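You operate a simulated robot arm through the tools that you are given. There is no shell and no other tool.

You run a simulated robot arm. Do the job below in one go: nothing can be reset, and whatever is moved stays where it is left.

TASK
Drip 5 drops of gel on the tile, pad them along the clamped edge and slick it to a gloss.
Fine: teal pad, light slicker; all three go back. Set down upright: gel bottle.

It is judged by the outcome, as a careful person would: the job done as asked, and still so three seconds after it is handed in. It fails if anything else is knocked over, pushed out of place, dropped, spilled or broken.

THE ROBOT
A 6-joint arm with a two-finger parallel gripper, fixed in place. Base frame: the origin is on the floor under the middle of its stand, x ahead of it, y to its left, z up; the work surface is at about z = 900. Lengths are in mm, angles in rad, forces in N, time in s.
With the tool pointing down near the work surface it reaches from about 360 to 760 mm from the base axis. Its first joint turns from -1.152 to 1.152 rad. Payload 2.45 kg.
Tool frame: the origin (TCP) lies between the finger pads and is the grasp point; the fingertips stand 24 mm ahead of it; z points along the fingers, y is the line along which they close. The gripper opens to 68 mm. The fingers are 17 mm wide and 10 mm thick; the gripper's body (40 by 70 mm) begins 41 mm behind the TCP.
Orientation is told as [roll, pitch, yaw] about the base's x, y, z axes, in that order, counted from this pose: with the fingers straight down and closing along the base's y, the tool's x points along the base's -x, its y along +y and its z along -z.

THE INTERFACE
- The arm moves only by the tool jog_arm. Its argument "motion" is a list of rows, each a list of 7 numbers: the gripper command, from -1 (fully open) to 1 (shut), values between in proportion, then the shift along the base's x, y, z in mm, then the turn, a rotation vector about the base's x, y, z in rad. In form: [[grip, tx, ty, tz, rx, ry, rz], ...]. A call has 1 to 20 rows; each row shifts and turns the commanded pose from where the row before left it. A row lasts 0.2 s, in which the tool goes at most 50 mm and 0.15 rad; a call with a longer step from one row to the next is refused whole, and so is a gripper value outside its range. Where a pose cannot be reached the arm comes as near as it can. A force on the tool above 40 N (or 10 N above the force at the start of the call, whichever is more), or a blocked arm, ends the call early, and 0.2 s more pass. Each finger travels about 108 mm/s and halts on what it meets, pressing with about 37 N; the grip force reading is that of the motor and also rises with nothing between the fingers. The clock runs only during rows and for 0.2 s after the last one: add rows that do not move to give the fingers time. The reply holds the time, the measured pose of the TCP, the force on the tool along the base axes, the opening and the grip force, in the units named above and with some noise, with the torque about the TCP (base axes, N m) and any sound that the robot's microphone picked up, and new pictures: "views" is both (left out), scene, wrist or none.
- Cameras (640 x 400 px; columns grow to the right, rows downward): "scene" is fixed at [183.3, 431.2, 1462.7]; the picture's right is [-0.55, -0.84, 0.00], its down [-0.49, 0.32, -0.81] and it looks along [0.68, -0.44, -0.59] (base axes); focal length 306 px, centre (320, 200). "wrist" rides on the gripper at [84, 11, -75] in the tool frame; the picture's right is [-0.13, 0.99, 0.00], its down [-0.60, -0.08, -0.79] and it looks along [-0.79, -0.10, 0.61] (tool axes); focal length 251 px, centre (320, 200).
- probe_pixels(camera, pixels): there is no depth. For up to 12 entries [column, row, z] of the newest picture of that camera ("zoom" is the newest enlarged one), the place [x, y] in the base frame at which the ray of that pixel passes the height z, good to about 2 mm. No time passes.
- inspect(camera, box): a new picture of the part [left, top, right, bottom] of that camera's present view, enlarged. No time passes.
- sign_off(): hands the job in; it is judged then, once.

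Unless the task says otherwise, let go and move clear before handing in.

The tools are called after "Emit:" as a command line: name --pt "numbers of a row" for each row, then --argument value for the rest, lists and objects as JSON in quotes. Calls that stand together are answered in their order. jog_arm: Moves the arm, as the interface text tells. Its arguments: {"type":"object","properties":{"motion":{"type":"array","items":{"type":"array","items":{"type":"number"}}},"views":{"type":"string","enum":["both","scene","wrist","none"]}},"required":["motion"]} The other tools are called the same way: probe_pixels (camera, pixels) gives the place at which the rays of pixels pass given heights; inspect (camera, box) takes an enlarged picture of a part of a camera's view; sign_off () hands the job in.

At the start:

```text
t: 0.0
tool_pos: [435.7, -85.7, 1284.5]
tcp_rot: [0.0, 0.001, -0.001]
contact_force: [-0.6, -0.5, -0.1]
wrist_torque: [-0.01, -0.02, 0.01]
finger_gap: 68.1
finger_force: 0.0
```

scene: 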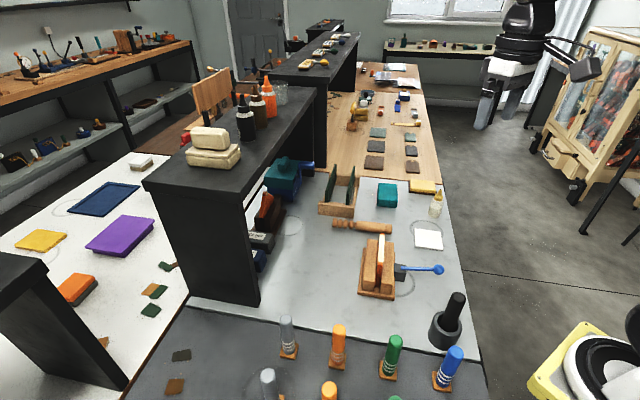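
wrist: 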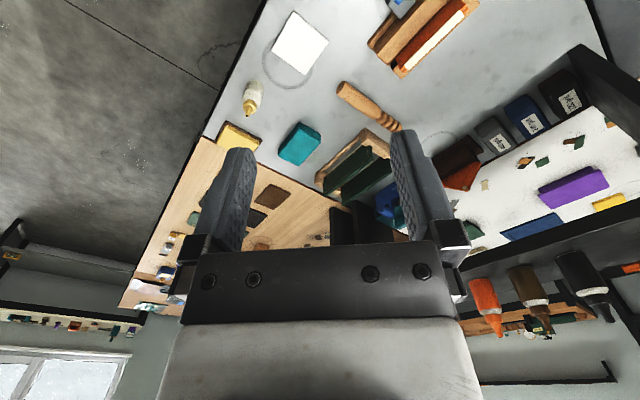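

The scene picture shows a workbench with a clamp (around 378,268), a teal pad (387,195), a white tile (428,240), a small bottle (436,203) and a wooden slicker (362,226). I'll look closer at these before moving.

Emit:
inspect --camera "scene" --box '[300, 160, 480, 310]'

Emit:
inspect --camera "wrist" --box '[200, 0, 500, 190]'

Emit:
probe_pixels --camera "scene" --pixels '[[387, 195, 900], [428, 240, 900], [435, 215, 900], [362, 226, 900], [378, 290, 900], [420, 187, 900], [338, 195, 900], [405, 285, 900], [440, 340, 900]]'

```text
2.67 times, centred on (390, 235) of scene
```

zoom: 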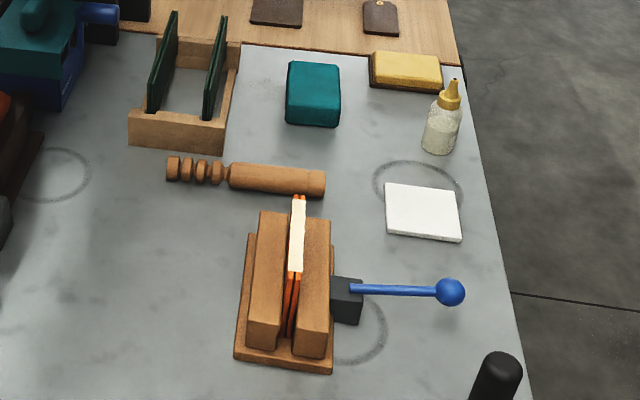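

```text
2.11 times, centred on (350, 95) of wrist
```

zoom: 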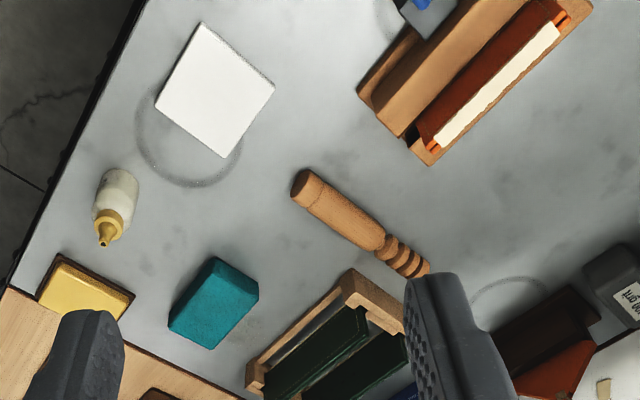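

```text
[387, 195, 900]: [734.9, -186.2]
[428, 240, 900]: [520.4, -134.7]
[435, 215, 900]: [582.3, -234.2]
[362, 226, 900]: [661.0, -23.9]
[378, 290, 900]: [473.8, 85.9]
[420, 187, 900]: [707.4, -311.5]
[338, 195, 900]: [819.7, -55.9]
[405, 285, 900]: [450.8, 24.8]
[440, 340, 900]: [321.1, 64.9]
```

The zoom shows the light wood grooved slicker, the clamp holding a pale-topped leather strip, the teal pad and a yellow pad. I'll look at the remaining objects so I can tell which is the "light" slicker and spot hazards.

Emit:
inspect --camera "scene" --box '[230, 150, 370, 280]'

Emit:
inspect --camera "scene" --box '[240, 270, 500, 400]'

Emit:
inspect --camera "scene" --box '[320, 60, 480, 200]'

Emit:
inspect --camera "scene" --box '[340, 210, 460, 310]'

```text
3.08 times, centred on (300, 215) of scene
```

zoom: 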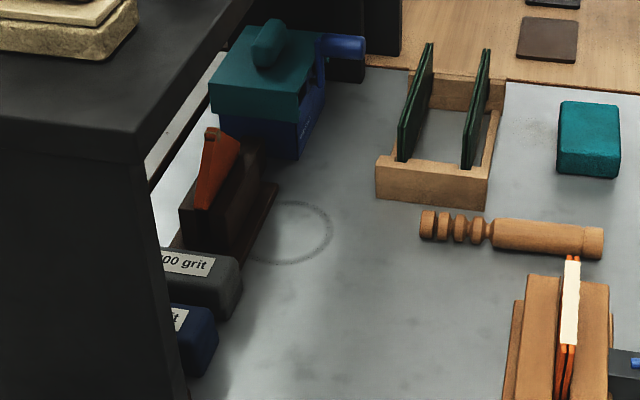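

```text
2.46 times, centred on (370, 335) of scene
```

zoom: 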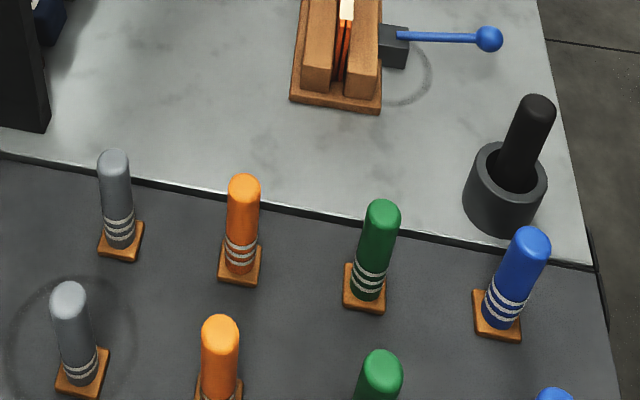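

```text
2.86 times, centred on (400, 130) of scene
```

zoom: 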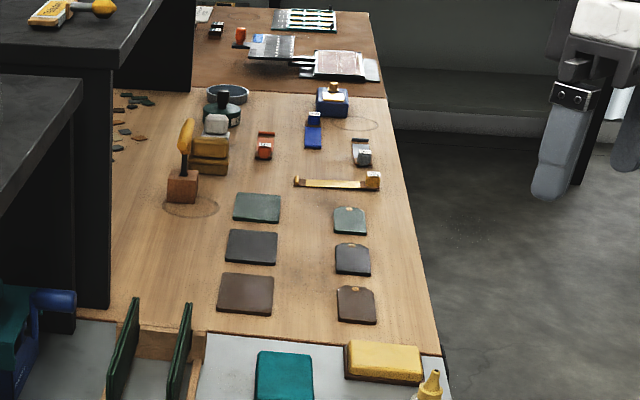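

```text
4.00 times, centred on (400, 260) of scene
```

zoom: 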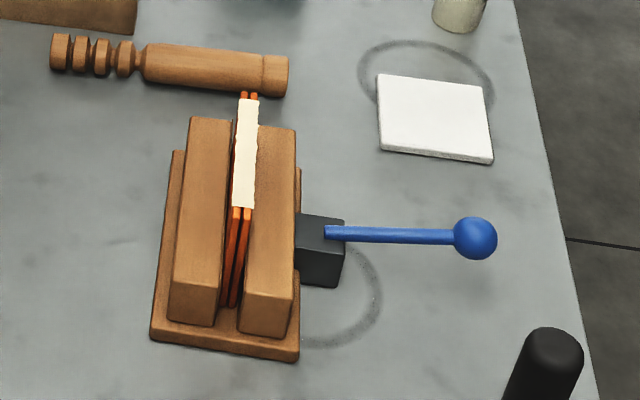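

The pictures show the bottle near (582,-234), the tile near (520,-135), the pad near (720,-180) and the clamp near (490,60). I'll probe edges at several heights in both cameras to triangulate the objects.

Emit:
probe_pixels --camera "wrist" --pixels '[[300, 42, 905], [298, 145, 900], [298, 145, 940], [256, 90, 900], [250, 112, 990], [340, 88, 920], [397, 127, 915], [402, 70, 960], [465, 10, 960], [240, 135, 920]]'

Emit:
probe_pixels --camera "scene" --pixels '[[434, 214, 900], [387.5, 191, 930], [387.5, 191, 940], [387, 207, 900], [420, 188, 915], [428, 239, 905], [382, 235, 970], [381, 262, 970], [349, 223, 915], [418, 231, 905]]'

Emit:
inspect --camera "wrist" --box '[200, 20, 340, 180]'

Emit:
inspect --camera "scene" --box '[360, 170, 460, 260]'

```text
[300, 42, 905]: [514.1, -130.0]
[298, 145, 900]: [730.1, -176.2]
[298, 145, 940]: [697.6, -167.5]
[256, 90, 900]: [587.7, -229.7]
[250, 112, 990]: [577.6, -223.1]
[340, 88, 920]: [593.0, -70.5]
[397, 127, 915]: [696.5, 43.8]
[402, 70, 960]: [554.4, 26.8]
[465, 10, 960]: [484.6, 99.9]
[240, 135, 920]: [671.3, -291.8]
```

```text
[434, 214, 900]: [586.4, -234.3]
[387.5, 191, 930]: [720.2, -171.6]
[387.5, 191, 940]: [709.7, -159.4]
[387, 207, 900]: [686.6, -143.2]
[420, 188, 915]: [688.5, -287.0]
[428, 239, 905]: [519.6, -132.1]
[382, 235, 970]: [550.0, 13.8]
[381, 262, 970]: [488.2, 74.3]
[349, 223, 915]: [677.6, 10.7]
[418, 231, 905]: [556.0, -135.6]
```

```text
2.50 times, centred on (270, 100) of wrist
```

zoom: 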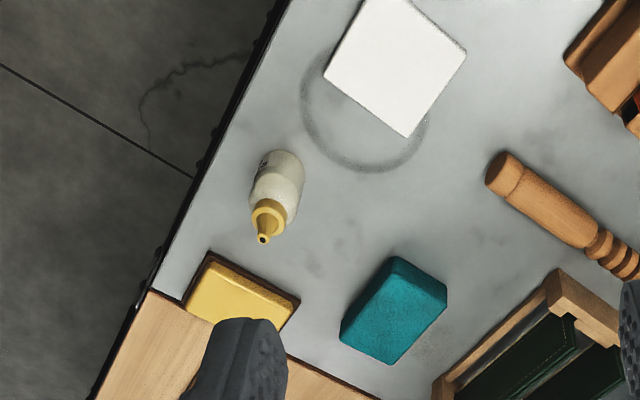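

```text
4.44 times, centred on (410, 215) of scene
```

zoom: 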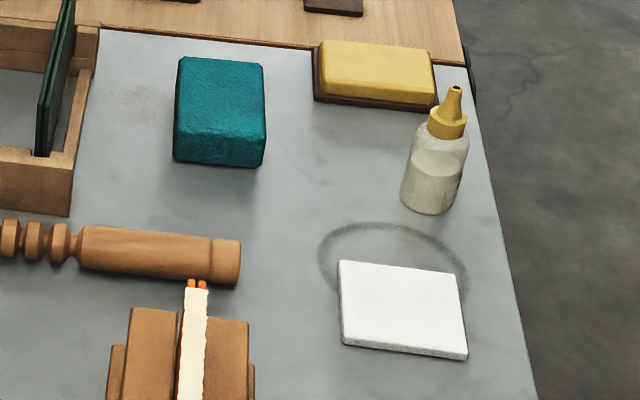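

The newest zoom shows the pad, bottle, tile and slicker end clearly. I'll probe their corner points through it.

Emit:
probe_pixels --camera "zoom" --pixels '[[340, 260, 906], [460, 275, 906], [467, 350, 906], [342, 341, 906], [173, 158, 900], [262, 167, 900], [265, 122, 930], [263, 65, 930], [180, 58, 930], [176, 125, 930], [428, 210, 900], [456, 90, 990]]'

Emit:
probe_pixels --camera "zoom" --pixels '[[240, 243, 915], [238, 285, 900], [80, 228, 915], [5, 222, 915], [5, 255, 900], [190, 283, 970], [205, 283, 970], [75, 265, 900]]'

```text
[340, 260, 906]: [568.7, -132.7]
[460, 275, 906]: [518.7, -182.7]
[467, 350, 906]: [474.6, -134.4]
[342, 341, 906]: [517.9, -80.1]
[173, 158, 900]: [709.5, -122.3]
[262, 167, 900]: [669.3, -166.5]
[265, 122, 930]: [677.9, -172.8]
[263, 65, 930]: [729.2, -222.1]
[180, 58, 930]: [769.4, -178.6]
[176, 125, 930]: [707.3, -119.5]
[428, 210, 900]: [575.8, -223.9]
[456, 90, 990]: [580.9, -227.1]
```

```text
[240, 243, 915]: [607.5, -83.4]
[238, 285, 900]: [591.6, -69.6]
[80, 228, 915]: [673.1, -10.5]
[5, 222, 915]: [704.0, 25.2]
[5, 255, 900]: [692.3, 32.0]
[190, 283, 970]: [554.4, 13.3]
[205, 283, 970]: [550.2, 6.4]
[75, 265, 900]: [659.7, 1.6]
```

The probes put the bottle at about (580,-228), 92 mm tall and 40 mm wide; the tile, a 70 mm square, is centred near (520,-132), and the pad near (720,-172). First I'll turn the wrist by about 2.77 rad high up in free space, so that the tool can later tilt to horizontal with its camera on top.

Emit:
jog_arm --pt "-1 0 0 0 0 0 0.15" --pt "-1 0 0 0 0 0 0.15" --pt "-1 0 0 0 0 0 0.15" --pt "-1 0 0 0 0 0 0.15" --pt "-1 0 0 0 0 0 0.15" --pt "-1 0 0 0 0 0 0.15" --pt "-1 0 0 0 0 0 0.15" --pt "-1 0 0 0 0 0 0.15" --pt "-1 0 0 0 0 0 0.15" --pt "-1 0 0 0 0 0 0.15" --pt "-1 0 0 0 0 0 0.15" --pt "-1 0 0 0 0 0 0.15" --pt "-1 0 0 0 0 0 0.15" --pt "-1 0 0 0 0 0 0.15" --pt "-1 0 0 0 0 0 0.15" --pt "-1 0 0 0 0 0 0.15" --pt "-1 0 0 0 0 0 0.15" --pt "-1 0 0 0 0 0 0.15" --pt "-1 0 0 0 0 0 0.07" --pt "-1 0 0 0 0 0 0" --views "both"

```text
t: 4.2
tool_pos: [436.5, -82.6, 1285.1]
tcp_rot: [0.004, 0.002, 2.765]
contact_force: [0.4, 1.2, 0.9]
wrist_torque: [0.0, -0.04, 0.01]
finger_gap: 68.0
finger_force: 0.1
out of reach, approached as far as the arm can: row 19
```

scene: 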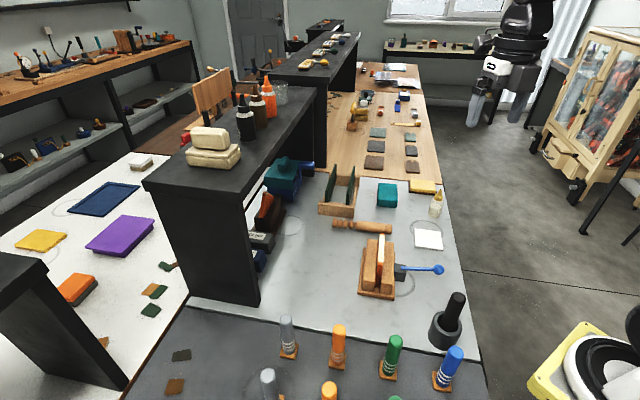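
wrist: 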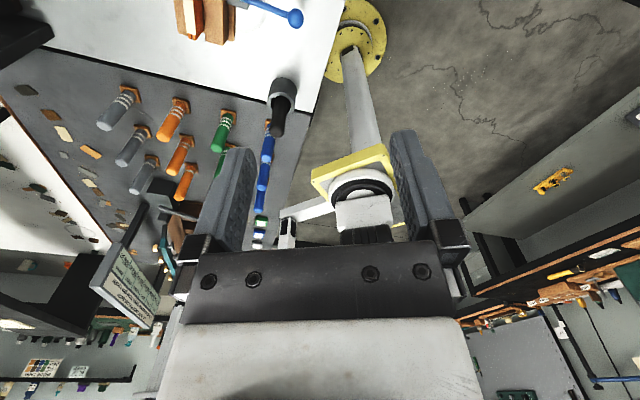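

The wrist turn stopped about 2.96 rad from the arm's plane, so that looks like the joint limit. The wrist view also shows a written sign at about (130,285), which I'll read.

Emit:
inspect --camera "wrist" --box '[80, 230, 180, 340]'

Emit:
inspect --camera "wrist" --box '[0, 340, 140, 400]'

Emit:
inspect --camera "wrist" --box '[100, 0, 320, 160]'

```text
3.64 times, centred on (130, 285) of wrist
```

zoom: 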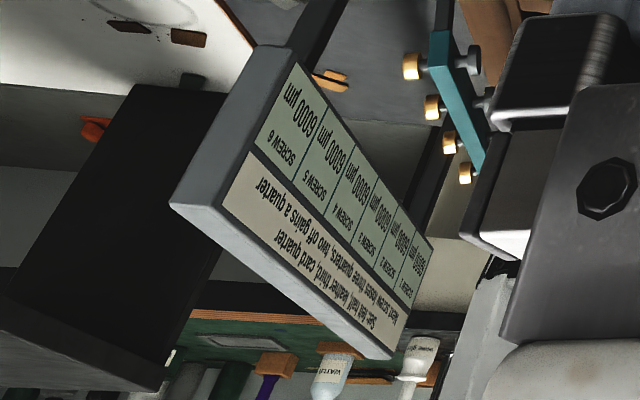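

```text
4.57 times, centred on (70, 370) of wrist
```

zoom: 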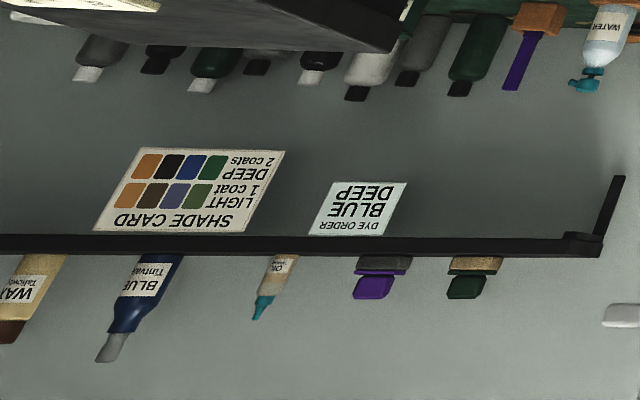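

```text
2.50 times, centred on (210, 80) of wrist
```

zoom: 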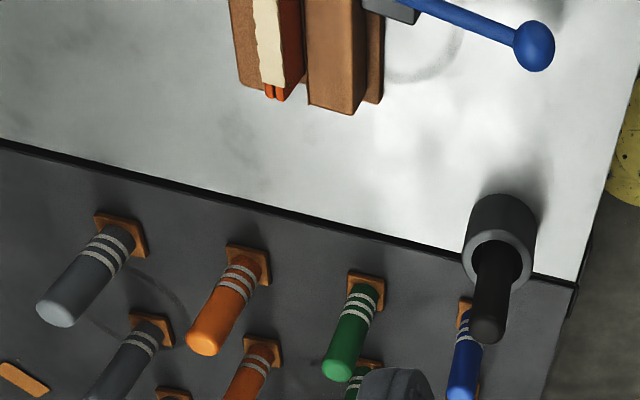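

The signs in view concern other jobs. The roll limit is ±2.96 rad, so I'll unwind the wrist and instead grip the bottle with the tool tilted 45° forward, then roll it to pour. I'm unwinding now, still high up.

Emit:
jog_arm --pt "-1 0 0 0 0 0 -0.15" --pt "-1 0 0 0 0 0 -0.15" --pt "-1 0 0 0 0 0 -0.15" --pt "-1 0 0 0 0 0 -0.15" --pt "-1 0 0 0 0 0 -0.15" --pt "-1 0 0 0 0 0 -0.15" --pt "-1 0 0 0 0 0 -0.15" --pt "-1 0 0 0 0 0 -0.15" --pt "-1 0 0 0 0 0 -0.15" --pt "-1 0 0 0 0 0 -0.15" --pt "-1 0 0 0 0 0 -0.15" --pt "-1 0 0 0 0 0 -0.15" --pt "-1 0 0 0 0 0 -0.15" --pt "-1 0 0 0 0 0 -0.15" --pt "-1 0 0 0 0 0 -0.15" --pt "-1 0 0 0 0 0 -0.15" --pt "-1 0 0 0 0 0 -0.15" --pt "-1 0 0 0 0 0 -0.15" --pt "-1 0 0 0 0 0 -0.15" --pt "-1 0 0 0 0 0 -0.15" --views "none"

```text
t: 8.4
tool_pos: [435.3, -82.6, 1284.5]
tcp_rot: [0.002, -0.001, -0.232]
contact_force: [0.2, 0.6, 0.5]
wrist_torque: [-0.02, 0.0, -0.02]
finger_gap: 67.8
finger_force: 0.1
```

Yaw is now -0.23 and the pose is clean. Next I move over towards the bottle, finish the yaw to -0.375 and tilt the tool 45° forward at a safe height, then look.

Emit:
jog_arm --pt "-1 16 -28 -34 0 0 -0.143" --pt "-1 16 -28 -34 0 0 0" --pt "-1 16 -28 -34 0 0 0" --pt "-1 16 -28 -34 0 0 0" --pt "-1 0 0 0 -0.0549 -0.1396 0" --pt "-1 0 0 0 -0.0549 -0.1396 0" --pt "-1 0 0 0 -0.0549 -0.1396 0" --pt "-1 0 0 0 -0.0549 -0.1396 0" --pt "-1 0 0 0 -0.0549 -0.1396 0" --pt "-1 0 0 0 -0.0128 -0.0326 0" --pt "-1 0 0 0 0 0 0" --views "both"

```text
t: 10.8
tool_pos: [500.6, -194.7, 1147.4]
tcp_rot: [-0.006, -0.786, -0.371]
contact_force: [-0.1, 1.3, 0.1]
wrist_torque: [0.03, 0.01, 0.0]
finger_gap: 67.9
finger_force: 0.0
```

scene: 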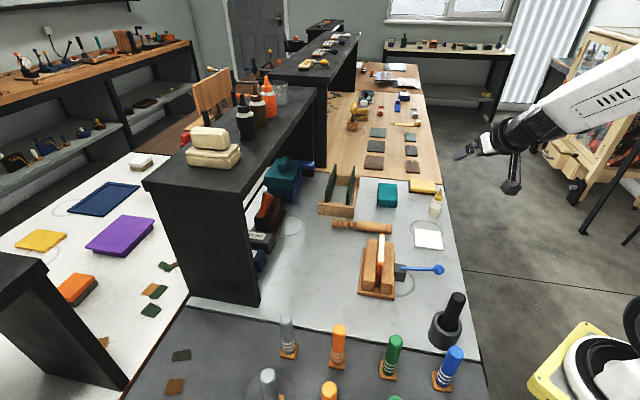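
wrist: 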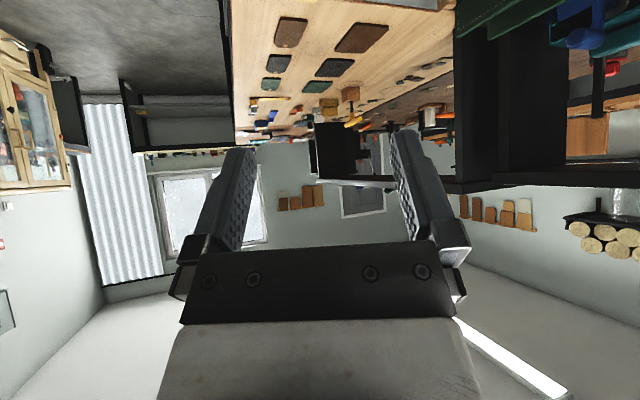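

The 45° tilt was reached exactly at (500.6,-194.7,1147). Before touching the bottle I'll rehearse the pour roll in free space, 2.85 rad about the tool axis with the gripper empty.

Emit:
jog_arm --pt "-1 0 0 0 0.0987 -0.0389 -0.106" --pt "-1 0 0 0 0.0987 -0.0389 -0.106" --pt "-1 0 0 0 0.0987 -0.0389 -0.106" --pt "-1 0 0 0 0.0987 -0.0389 -0.106" --pt "-1 0 0 0 0.0987 -0.0389 -0.106" --pt "-1 0 0 0 0.0987 -0.0389 -0.106" --pt "-1 0 0 0 0.0987 -0.0389 -0.106" --pt "-1 0 0 0 0.0987 -0.0389 -0.106" --pt "-1 0 0 0 0.0987 -0.0389 -0.106" --pt "-1 0 0 0 0.0987 -0.0389 -0.106" --pt "-1 0 0 0 0.0987 -0.0389 -0.106" --pt "-1 0 0 0 0.0987 -0.0389 -0.106" --pt "-1 0 0 0 0.0987 -0.0389 -0.106" --pt "-1 0 0 0 0.0987 -0.0389 -0.106" --pt "-1 0 0 0 0.0987 -0.0389 -0.106" --pt "-1 0 0 0 0.0987 -0.0389 -0.106" --pt "-1 0 0 0 0.0987 -0.0389 -0.106" --pt "-1 0 0 0 0.0987 -0.0389 -0.106" --pt "-1 0 0 0 0.0987 -0.0389 -0.106" --pt "-1 0 0 0 0 0 0" --views "scene"

```text
t: 15.0
tool_pos: [500.4, -195.5, 1148.0]
tcp_rot: [0.282, 0.747, -3.112]
contact_force: [0.8, -0.1, -1.3]
wrist_torque: [-0.02, -0.02, 0.02]
finger_gap: 67.9
finger_force: 0.1
```

scene: 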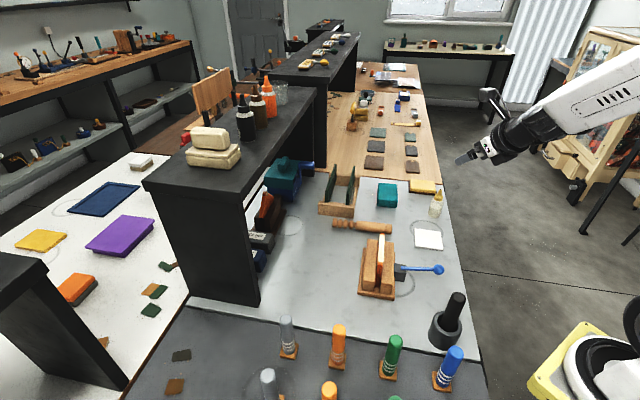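

The roll worked with no limit reached. Now I'll rehearse tilting the tool up by about 1.05 rad, past horizontal, to check the full pour pose is reachable.

Emit:
jog_arm --pt "-1 0 0 0 -0.0549 -0.1396 0" --pt "-1 0 0 0 -0.0549 -0.1396 0" --pt "-1 0 0 0 -0.0549 -0.1396 0" --pt "-1 0 0 0 -0.0549 -0.1396 0" --pt "-1 0 0 0 -0.0549 -0.1396 0" --pt "-1 0 0 0 -0.0549 -0.1396 0" --pt "-1 0 0 0 -0.0549 -0.1396 0" --pt "-1 0 0 0 0 0 0" --views "both"

```text
t: 16.8
tool_pos: [488.2, -210.6, 1148.7]
tcp_rot: [2.101, 1.224, -1.405]
contact_force: [0.5, -0.4, -0.4]
wrist_torque: [0.01, 0.01, 0.03]
finger_gap: 67.9
finger_force: 0.1
out of reach, approached as far as the arm can: row 1, 2, 4, 5, 6, 7
```

scene: 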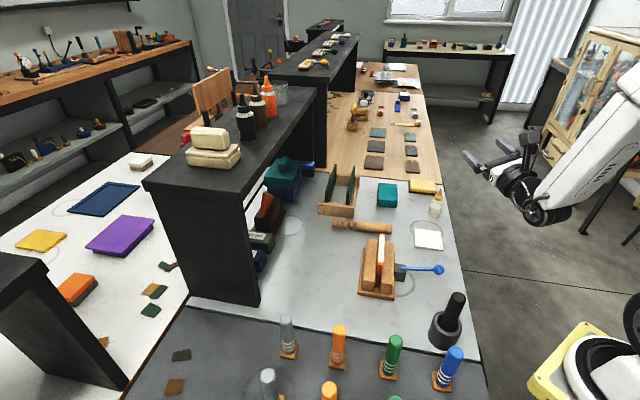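
wrist: 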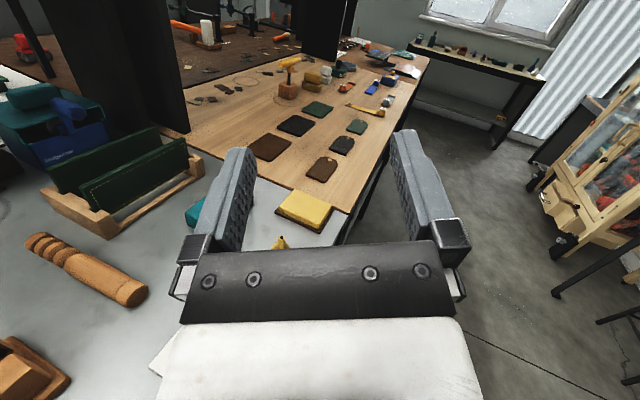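

The pour pose came within about 5° of what I asked, but the wrist limit shifted the position by (-12,-15). In the real pour I'll tilt first and then roll less. I'm reversing the tilt now.

Emit:
jog_arm --pt "-1 0 0 0 0.0549 0.1396 0" --pt "-1 0 0 0 0.0549 0.1396 0" --pt "-1 0 0 0 0.0549 0.1396 0" --pt "-1 0 0 0 0.0549 0.1396 0" --pt "-1 0 0 0 0.0549 0.1396 0" --pt "-1 0 0 0 0.0549 0.1396 0" --pt "-1 0 0 0 0.0549 0.1396 0" --pt "-1 0 0 0 0 0 0" --views "scene"

```text
t: 18.6
tool_pos: [497.4, -207.2, 1156.0]
tcp_rot: [0.027, 0.745, 2.917]
contact_force: [-2.0, -0.5, -0.2]
wrist_torque: [0.02, -0.08, 0.04]
finger_gap: 67.9
finger_force: 0.1
```

scene: 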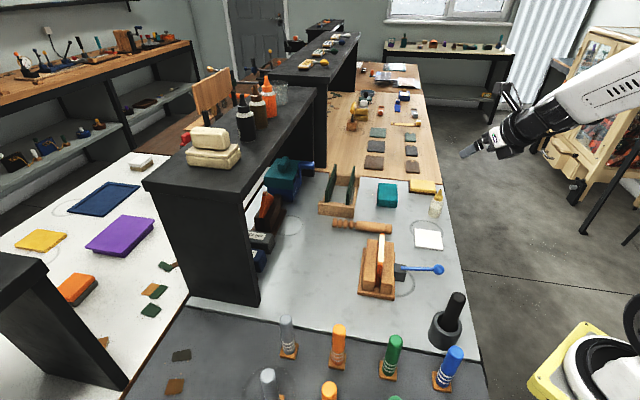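

The arm came back to about a 47° tilt, rolled near π. I'll unroll by 3.0 rad about the measured tool axis.

Emit:
jog_arm --pt "-1 0 0 0 -0.0983 0.0266 0.11" --pt "-1 0 0 0 -0.0983 0.0266 0.11" --pt "-1 0 0 0 -0.0983 0.0266 0.11" --pt "-1 0 0 0 -0.0983 0.0266 0.11" --pt "-1 0 0 0 -0.0983 0.0266 0.11" --pt "-1 0 0 0 -0.0983 0.0266 0.11" --pt "-1 0 0 0 -0.0983 0.0266 0.11" --pt "-1 0 0 0 -0.0983 0.0266 0.11" --pt "-1 0 0 0 -0.0983 0.0266 0.11" --pt "-1 0 0 0 -0.0983 0.0266 0.11" --pt "-1 0 0 0 -0.0983 0.0266 0.11" --pt "-1 0 0 0 -0.0983 0.0266 0.11" --pt "-1 0 0 0 -0.0983 0.0266 0.11" --pt "-1 0 0 0 -0.0983 0.0266 0.11" --pt "-1 0 0 0 -0.0983 0.0266 0.11" --pt "-1 0 0 0 -0.0983 0.0266 0.11" --pt "-1 0 0 0 -0.0983 0.0266 0.11" --pt "-1 0 0 0 -0.0983 0.0266 0.11" --pt "-1 0 0 0 -0.0983 0.0266 0.11" --pt "-1 0 0 0 -0.0983 0.0266 0.11" --views "scene"

```text
t: 22.8
tool_pos: [488.9, -210.1, 1148.6]
tcp_rot: [-0.04, -0.806, -0.168]
contact_force: [0.6, -0.7, -0.2]
wrist_torque: [0.02, -0.03, -0.01]
finger_gap: 67.9
finger_force: 0.1
```

scene: 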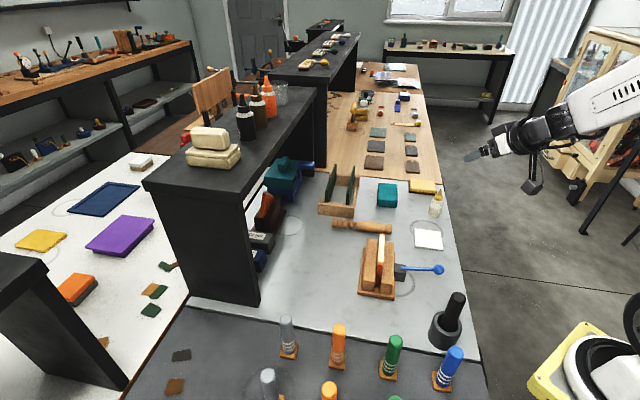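

The arm is back to roughly the earlier tilt. I'll bring the tool straight down to confirm the wrist is back in a normal configuration.

Emit:
jog_arm --pt "-1 0 0 0 0.0332 0.1463 0" --pt "-1 0 0 0 0.0332 0.1463 0" --pt "-1 0 0 0 0.0332 0.1463 0" --pt "-1 0 0 0 0.0332 0.1463 0" --pt "-1 0 0 0 0.0332 0.1463 0" --pt "-1 0 0 0 0.0124 0.0546 0" --pt "-1 0 0 0 0 0 0" --views "both"

```text
t: 24.4
tool_pos: [488.5, -211.8, 1151.1]
tcp_rot: [0.0, 0.0, -0.186]
contact_force: [-0.3, 0.7, 0.2]
wrist_torque: [0.0, 0.02, 0.0]
finger_gap: 68.0
finger_force: 0.0
```

scene: 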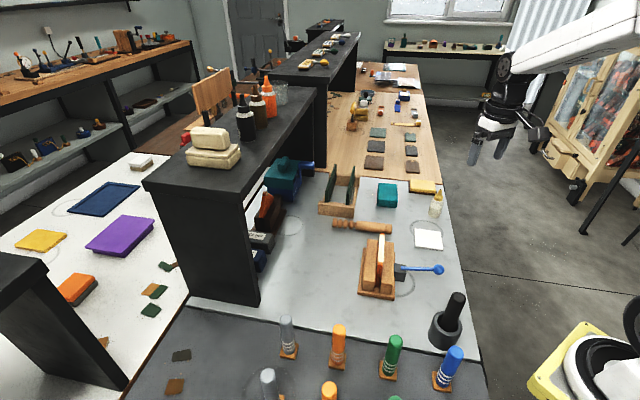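
wrist: 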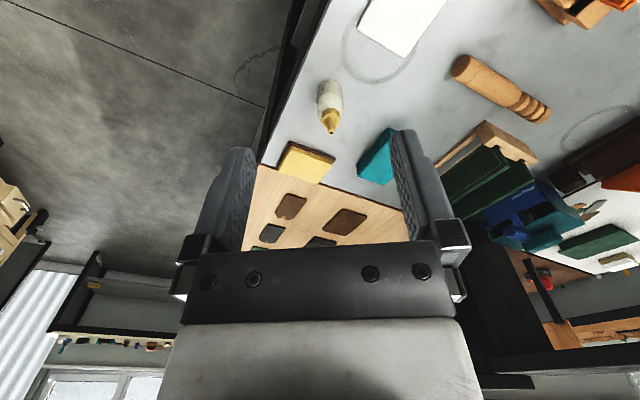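

The tool is straight down in a normal configuration, and the wrist view shows the bottle at about (330,105). I'll zoom in to fix its position and size from this second viewpoint.

Emit:
inspect --camera "wrist" --box '[270, 50, 400, 160]'

Emit:
probe_pixels --camera "wrist" --pixels '[[330, 132, 990], [329, 88, 900], [318, 97, 930], [343, 96, 930]]'

Emit:
inspect --camera "scene" --box '[410, 170, 460, 230]'

```text
3.64 times, centred on (335, 105) of wrist
```

zoom: 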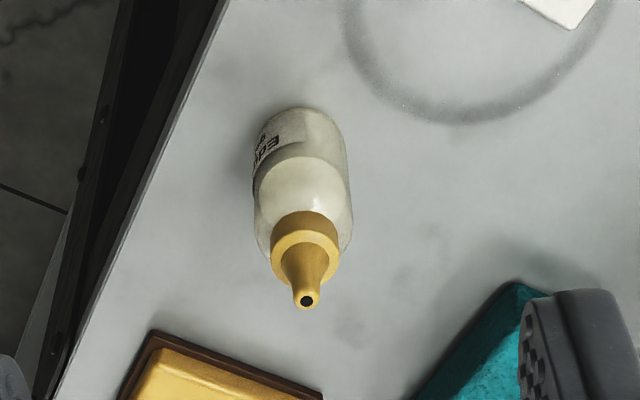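

```text
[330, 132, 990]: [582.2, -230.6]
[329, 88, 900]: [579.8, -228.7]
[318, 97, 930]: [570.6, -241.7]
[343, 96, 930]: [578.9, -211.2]
```

```text
6.67 times, centred on (435, 200) of scene
```

zoom: 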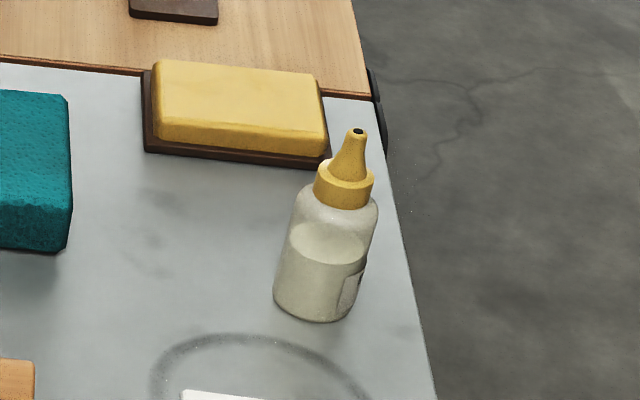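

The bottle is confirmed at about (581,-229), with a body about 36 mm wide up to z≈957. I'll set yaw and tilt, go to a standoff 130 mm back along the 45° approach line, and check.

Emit:
jog_arm --pt "-1 0 0 0 0 0 -0.1" --pt "-1 0 0 0 0 0 -0.089" --pt "-1 0 0 0 -0.0549 -0.1396 0" --pt "-1 0 0 0 -0.0549 -0.1396 0" --pt "-1 0 0 0 -0.0549 -0.1396 0" --pt "-1 0 0 0 -0.0549 -0.1396 0" --pt "-1 0 0 0 -0.0549 -0.1396 0" --pt "-1 0 0 0 -0.0128 -0.0326 0" --pt "-1 2.3 5.5 -42 0 0 0" --pt "-1 2.3 5.5 -42 0 0 0" --pt "-1 2.4 5.5 -43 0 0 0" --pt "-1 0 0 0 0 0 0" --views "both"

```text
t: 27.0
tool_pos: [496.4, -193.0, 1023.5]
tcp_rot: [-0.005, -0.786, -0.35]
contact_force: [-0.8, -0.1, -0.9]
wrist_torque: [0.01, 0.02, -0.04]
finger_gap: 68.1
finger_force: 0.1
```

scene: 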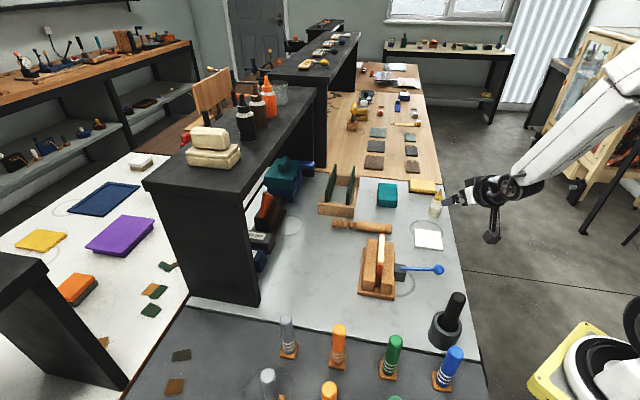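
wrist: 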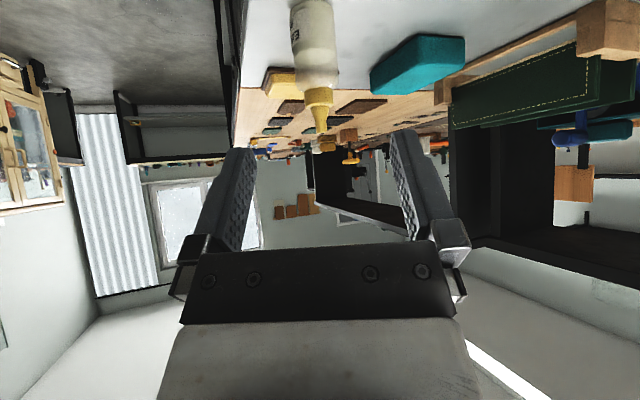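

The bottle is centred between the fingers at about (315,45) in the wrist view. I'm advancing three quarters of the way along the approach line.

Emit:
jog_arm --pt "-1 21 -9 -23 0 0 0" --pt "-1 21 -9 -23 0 0 0" --pt "-1 21 -9 -23 0 0 0" --pt "-1 0 0 0 0 0 0" --views "both"

```text
t: 28.0
tool_pos: [549.8, -234.6, 951.3]
tcp_rot: [0.007, -0.787, -0.377]
contact_force: [0.0, 0.2, -0.1]
wrist_torque: [0.0, 0.01, 0.03]
finger_gap: 67.9
finger_force: 0.0
out of reach, approached as far as the arm can: row 1, 2, 3
```

scene: 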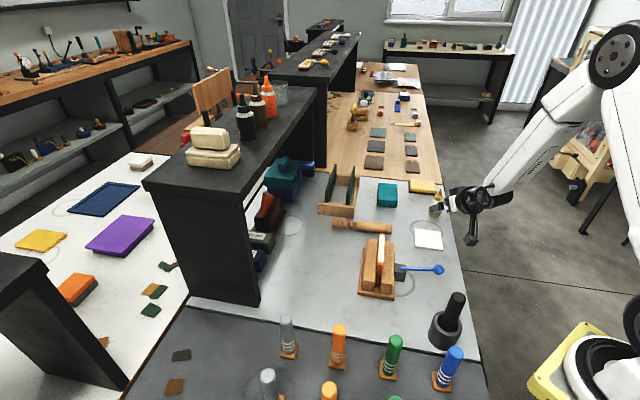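
wrist: 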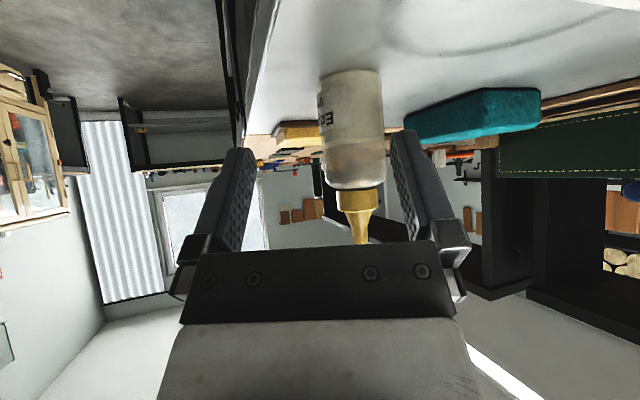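

The arm stopped short at (549.8,-234.6,951.3), which looks like a wrist-straight singularity at this tilt. The bottle is still untouched between the fingers, nearer the right one in the wrist picture. I'll give it idle rows to see if it converges to the commanded pose.

Emit:
jog_arm --pt "-1 0 0 0 0 0 0" --pt "-1 0 0 0 0 0 0" --views "none"

```text
t: 28.6
tool_pos: [550.4, -234.3, 951.4]
tcp_rot: [0.007, -0.788, -0.376]
contact_force: [0.3, -0.5, -0.4]
wrist_torque: [0.01, -0.02, -0.03]
finger_gap: 67.8
finger_force: 0.0
```

It stays there, so the 45° tilt is too close to the singularity. I'll back straight out along the approach line and use a steeper tilt of about 57° below horizontal instead.

Emit:
jog_arm --pt "-1 -21 8 23 0 0 0" --pt "-1 -21 8 23 0 0 0" --pt "-1 -21 8 23 0 0 0" --pt "-1 0 0 20 0.0549 0.1396 0" --pt "-1 0 0 0 0.0229 0.0582 0" --pt "-1 0 0 0 0 0 0" --views "scene"

```text
t: 30.0
tool_pos: [485.6, -204.0, 1036.7]
tcp_rot: [0.023, -0.629, -0.378]
contact_force: [-0.2, 0.1, -0.4]
wrist_torque: [0.02, 0.02, 0.01]
finger_gap: 67.9
finger_force: 0.1
out of reach, approached as far as the arm can: row 4, 5
```

scene: 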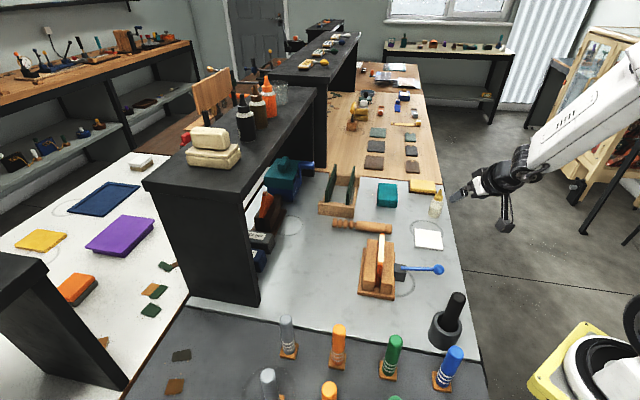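

The rotation rows were still limited near pitch -0.63. I'll raise the tool and bring it to vertical to reset the wrist.

Emit:
jog_arm --pt "-1 0 0 30 0.0549 0.1396 0" --pt "-1 0 0 30 0.0549 0.1396 0" --pt "-1 0 0 0 0.0549 0.1396 0" --pt "-1 0 0 0 0.0549 0.1396 0" --pt "-1 0 0 0 0 0 0" --views "scene"

```text
t: 31.2
tool_pos: [495.1, -197.6, 1074.8]
tcp_rot: [0.069, -0.142, -0.374]
contact_force: [0.4, 0.1, -0.7]
wrist_torque: [-0.01, -0.02, 0.02]
finger_gap: 67.9
finger_force: 0.1
out of reach, approached as far as the arm can: row 1, 2
```

scene: 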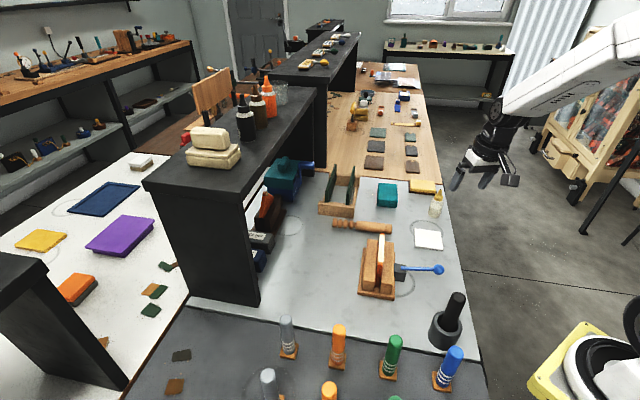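

The tool is nearly vertical again at (495,-198,1075). I'll straighten it, turn the tool azimuth to +0.15 rad (about 30° off the arm's plane, avoiding the singularity), tilt it to 52° below horizontal, and go to a new standoff.

Emit:
jog_arm --pt "-1 0 0 25 -0.0065 0.0785 0" --pt "-1 0 0 25 -0.0065 0.0785 0" --pt "-1 0 -10 0 0 0 0.131" --pt "-1 0 -10 0 0 0 0.131" --pt "-1 0 -10 0 0 0 0.131" --pt "-1 0 -10 0 0 0 0.131" --pt "-1 0 0 0 0 0 0" --views "none"

```text
t: 32.8
tool_pos: [497.3, -239.2, 1125.6]
tcp_rot: [0.0, -0.002, 0.156]
contact_force: [0.8, 0.2, -0.2]
wrist_torque: [0.02, 0.02, 0.01]
finger_gap: 67.6
finger_force: 0.0
```

The tool is vertical at yaw 0.156, position (497,-239,1126). Next, tilt by 0.663 rad about the tool's cross axis.

Emit:
jog_arm --pt "-1 0 0 0 0.0206 -0.131 0" --pt "-1 0 0 0 0.0206 -0.131 0" --pt "-1 0 0 0 0.0206 -0.131 0" --pt "-1 0 0 0 0.0206 -0.131 0" --pt "-1 0 0 0 0.0206 -0.131 0" --pt "-1 0 0 0 0 0 0" --views "both"

```text
t: 34.2
tool_pos: [497.0, -237.5, 1124.5]
tcp_rot: [0.001, -0.664, 0.155]
contact_force: [-0.1, -0.3, -0.2]
wrist_torque: [-0.02, -0.02, 0.01]
finger_gap: 68.2
finger_force: 0.1
```

scene: 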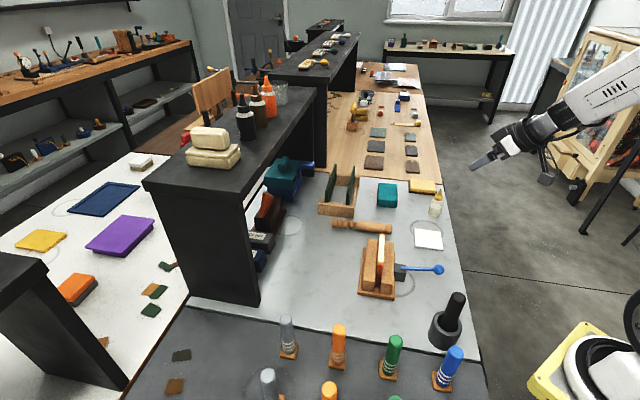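
wrist: 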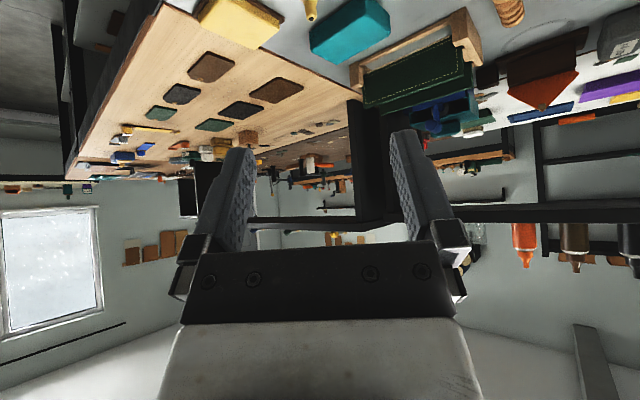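

The tilt was reached exactly. I'll rehearse the pour over the tile with the gripper empty: move to (554,-127,1060), tilt the tool 10° above horizontal, then roll.

Emit:
jog_arm --pt "-1 19 36.7 -21.5 0 0 0" --pt "-1 19 36.7 -21.5 0 0 0" --pt "-1 19 36.7 -21.5 0 0 0" --pt "-1 0 0 0 0.0201 -0.1335 0" --pt "-1 0 0 0 0.0201 -0.1335 0" --pt "-1 0 0 0 0.0201 -0.1335 0" --pt "-1 0 0 0 0.0201 -0.1335 0" --pt "-1 0 0 0 0.0201 -0.1335 0" --pt "-1 0 0 0 0.0201 -0.1335 0" --pt "-1 0 0 0 0.0201 -0.1335 0" --pt "-1 0 0 0 0.0201 -0.1335 0" --pt "-1 0 0 0 0 0 0" --views "both"

```text
t: 36.8
tool_pos: [565.6, -140.6, 1077.0]
tcp_rot: [3.118, -1.397, -2.966]
contact_force: [1.0, 0.4, -0.4]
wrist_torque: [0.0, 0.01, 0.01]
finger_gap: 68.0
finger_force: 0.0
out of reach, approached as far as the arm can: row 10, 11
```

scene: 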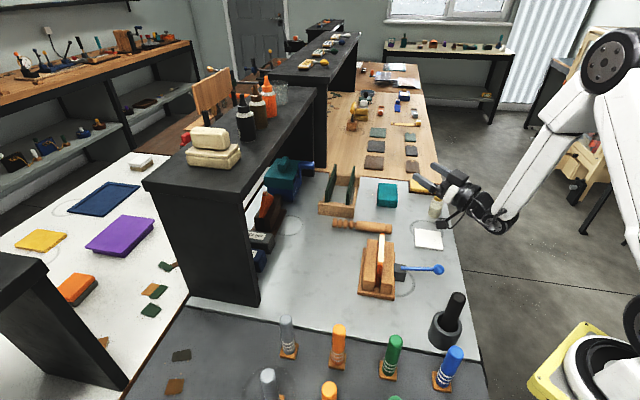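
wrist: 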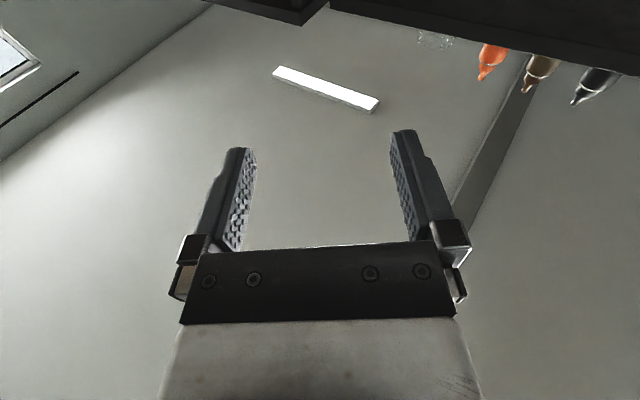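

The tilt reached 10° above horizontal with a slight position shift from a joint limit, and rolling the positive way should relieve that. I'm rehearsing the roll now.

Emit:
jog_arm --pt "-1 0 0 0 0.1461 0.0224 0.026" --pt "-1 0 0 0 0.1461 0.0224 0.026" --pt "-1 0 0 0 0.1461 0.0224 0.026" --pt "-1 0 0 0 0.1461 0.0224 0.026" --pt "-1 0 0 0 0.1461 0.0224 0.026" --pt "-1 0 0 0 0.1461 0.0224 0.026" --pt "-1 0 0 0 0.1461 0.0224 0.026" --pt "-1 0 0 0 0.1461 0.0224 0.026" --pt "-1 0 0 0 0.1461 0.0224 0.026" --pt "-1 0 0 0 0.1461 0.0224 0.026" --pt "-1 0 0 0 0.1461 0.0224 0.026" --pt "-1 0 0 0 0.1461 0.0224 0.026" --pt "-1 0 0 0 0.1461 0.0224 0.026" --pt "-1 0 0 0 0.1461 0.0224 0.026" --pt "-1 0 0 0 0.1461 0.0224 0.026" --pt "-1 0 0 0 0.1461 0.0224 0.026" --pt "-1 0 0 0 0.1461 0.0224 0.026" --pt "-1 0 0 0 0.1461 0.0224 0.026" --pt "-1 0 0 0 0.1461 0.0224 0.026" --pt "-1 0 0 0 0.1461 0.0224 0.026" --views "both"

```text
t: 41.0
tool_pos: [564.2, -140.8, 1076.1]
tcp_rot: [2.469, 1.348, -0.534]
contact_force: [-0.5, -0.1, 0.3]
wrist_torque: [-0.01, 0.0, -0.01]
finger_gap: 67.9
finger_force: 0.0
```

scene: 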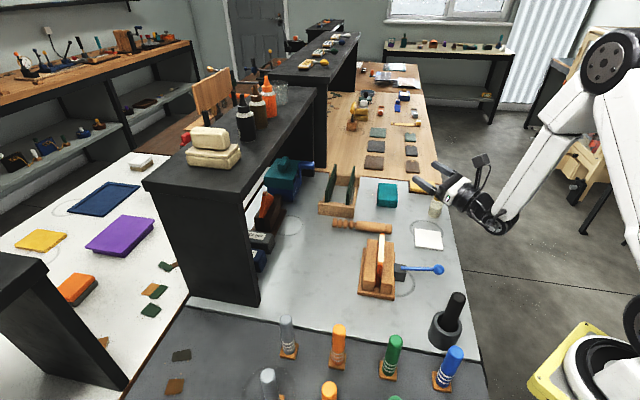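
wrist: 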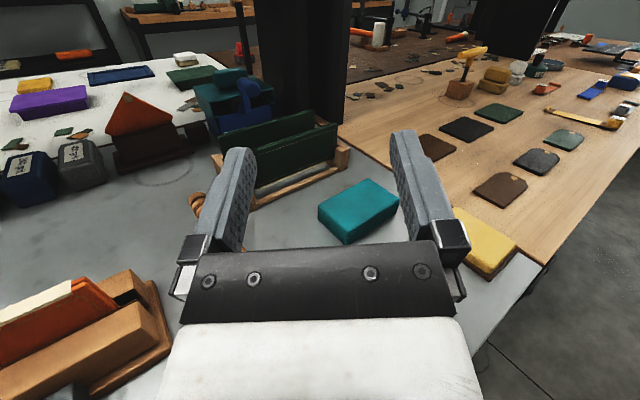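

The full 3.0 rad roll worked without any limit, so this configuration even allows a near-horizontal grasp with the camera on top. I'll finish the roll, tilt to 25° below horizontal and move back behind the bottle at height.

Emit:
jog_arm --pt "-1 0 0 0 0.1379 0.021 0.0245" --pt "-1 -18 -25 0 -0.0182 0.1207 0" --pt "-1 -18 -25 0 -0.0182 0.1207 0" --pt "-1 -18 -25 0 -0.0182 0.1207 0" --pt "-1 -18 -25 0 -0.0182 0.1207 0" --pt "-1 0 0 0 -0.0182 0.1207 0" --pt "-1 0 0 0 0 0 0" --views "both"

```text
t: 42.6
tool_pos: [493.7, -239.1, 1079.3]
tcp_rot: [0.003, 1.134, -2.987]
contact_force: [0.2, 0.2, 0.2]
wrist_torque: [0.0, 0.02, -0.03]
finger_gap: 67.9
finger_force: 0.0
```

scene: 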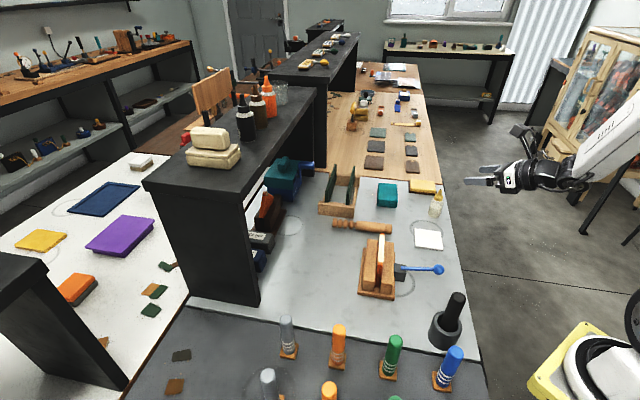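
wrist: 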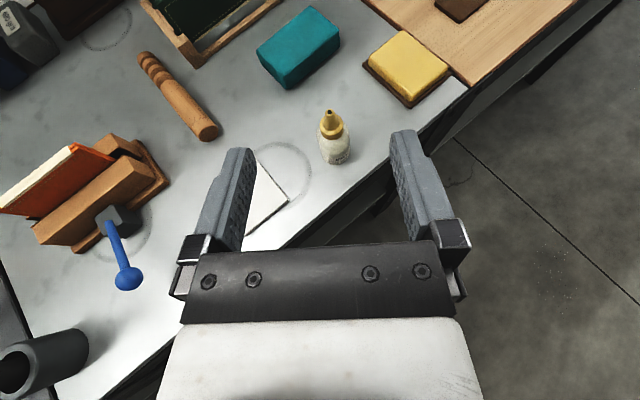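

The pose is exact (25° below horizontal, azimuth 0.155), and the wrist view shows the bottle at (333,138) ahead, midway between the fingers. I'm lowering to the standoff at z≈974.

Emit:
jog_arm --pt "-1 -1 -1 -35 0 0 0" --pt "-1 -1 -1 -35 0 0 0" --pt "-1 0 -1 -34 0 0 0" --pt "-1 0 0 0 0 0 0" --views "both"

```text
t: 43.6
tool_pos: [491.6, -240.8, 971.5]
tcp_rot: [0.005, 1.133, -2.988]
contact_force: [0.0, 0.1, -0.2]
wrist_torque: [-0.01, 0.0, 0.04]
finger_gap: 68.1
finger_force: 0.0
```

scene: 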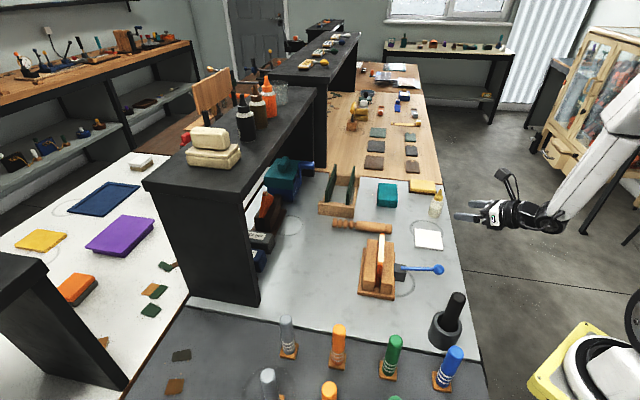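
wrist: 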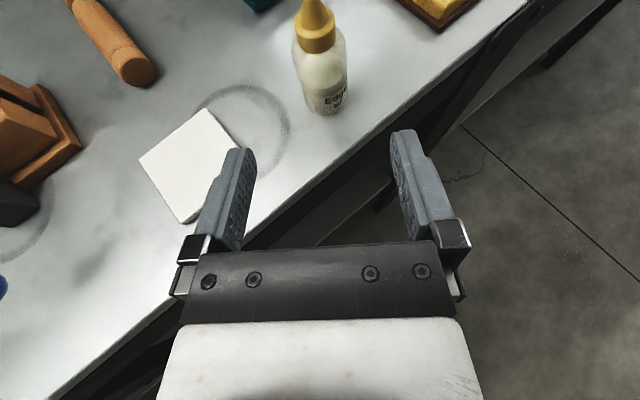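

The bottle base sits at about (326,104), well between the fingers, with the table edge passing beneath. I'll probe the base and sides to fix the final approach vector.

Emit:
probe_pixels --camera "wrist" --pixels '[[326, 102, 900], [307, 85, 915], [347, 85, 915], [326, 85, 930], [316, 10, 990], [300, 60, 930], [347, 60, 930]]'

```text
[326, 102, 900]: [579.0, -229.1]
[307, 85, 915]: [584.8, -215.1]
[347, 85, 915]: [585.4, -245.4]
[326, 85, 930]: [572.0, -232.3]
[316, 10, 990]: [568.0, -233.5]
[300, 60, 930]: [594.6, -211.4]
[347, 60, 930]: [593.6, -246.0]
```

The bottle axis is at about (581,-229) with a diameter of about 35 mm, and the fingers are laterally within 2 mm. I'll advance onto it with the gripper open.

Emit:
jog_arm --pt "-1 25 3.3 -13 0 0 0" --pt "-1 25 3.3 -13 0 0 0" --pt "-1 20 2.7 -7 0 0 0" --pt "-1 19 2.5 -6.5 0 0 0" --pt "-1 0 0 0 0 0 0" --views "both"

```text
t: 44.8
tool_pos: [581.1, -230.8, 932.7]
tcp_rot: [0.0, 1.134, -2.988]
contact_force: [-0.4, -0.3, 0.2]
wrist_torque: [-0.04, 0.0, 0.03]
finger_gap: 68.0
finger_force: 0.0
```

scene: 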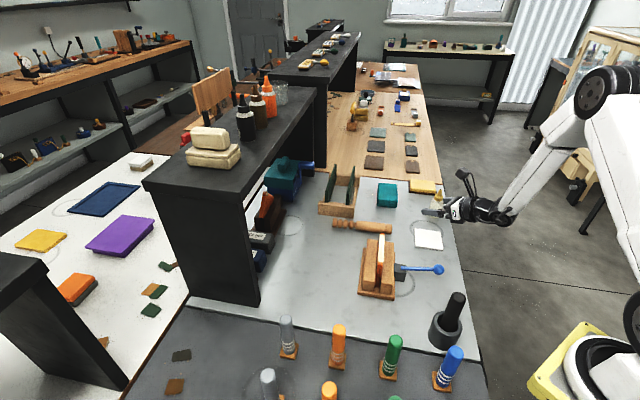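
wrist: 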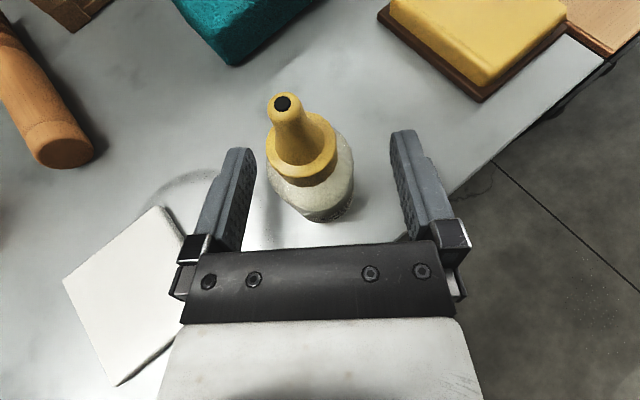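

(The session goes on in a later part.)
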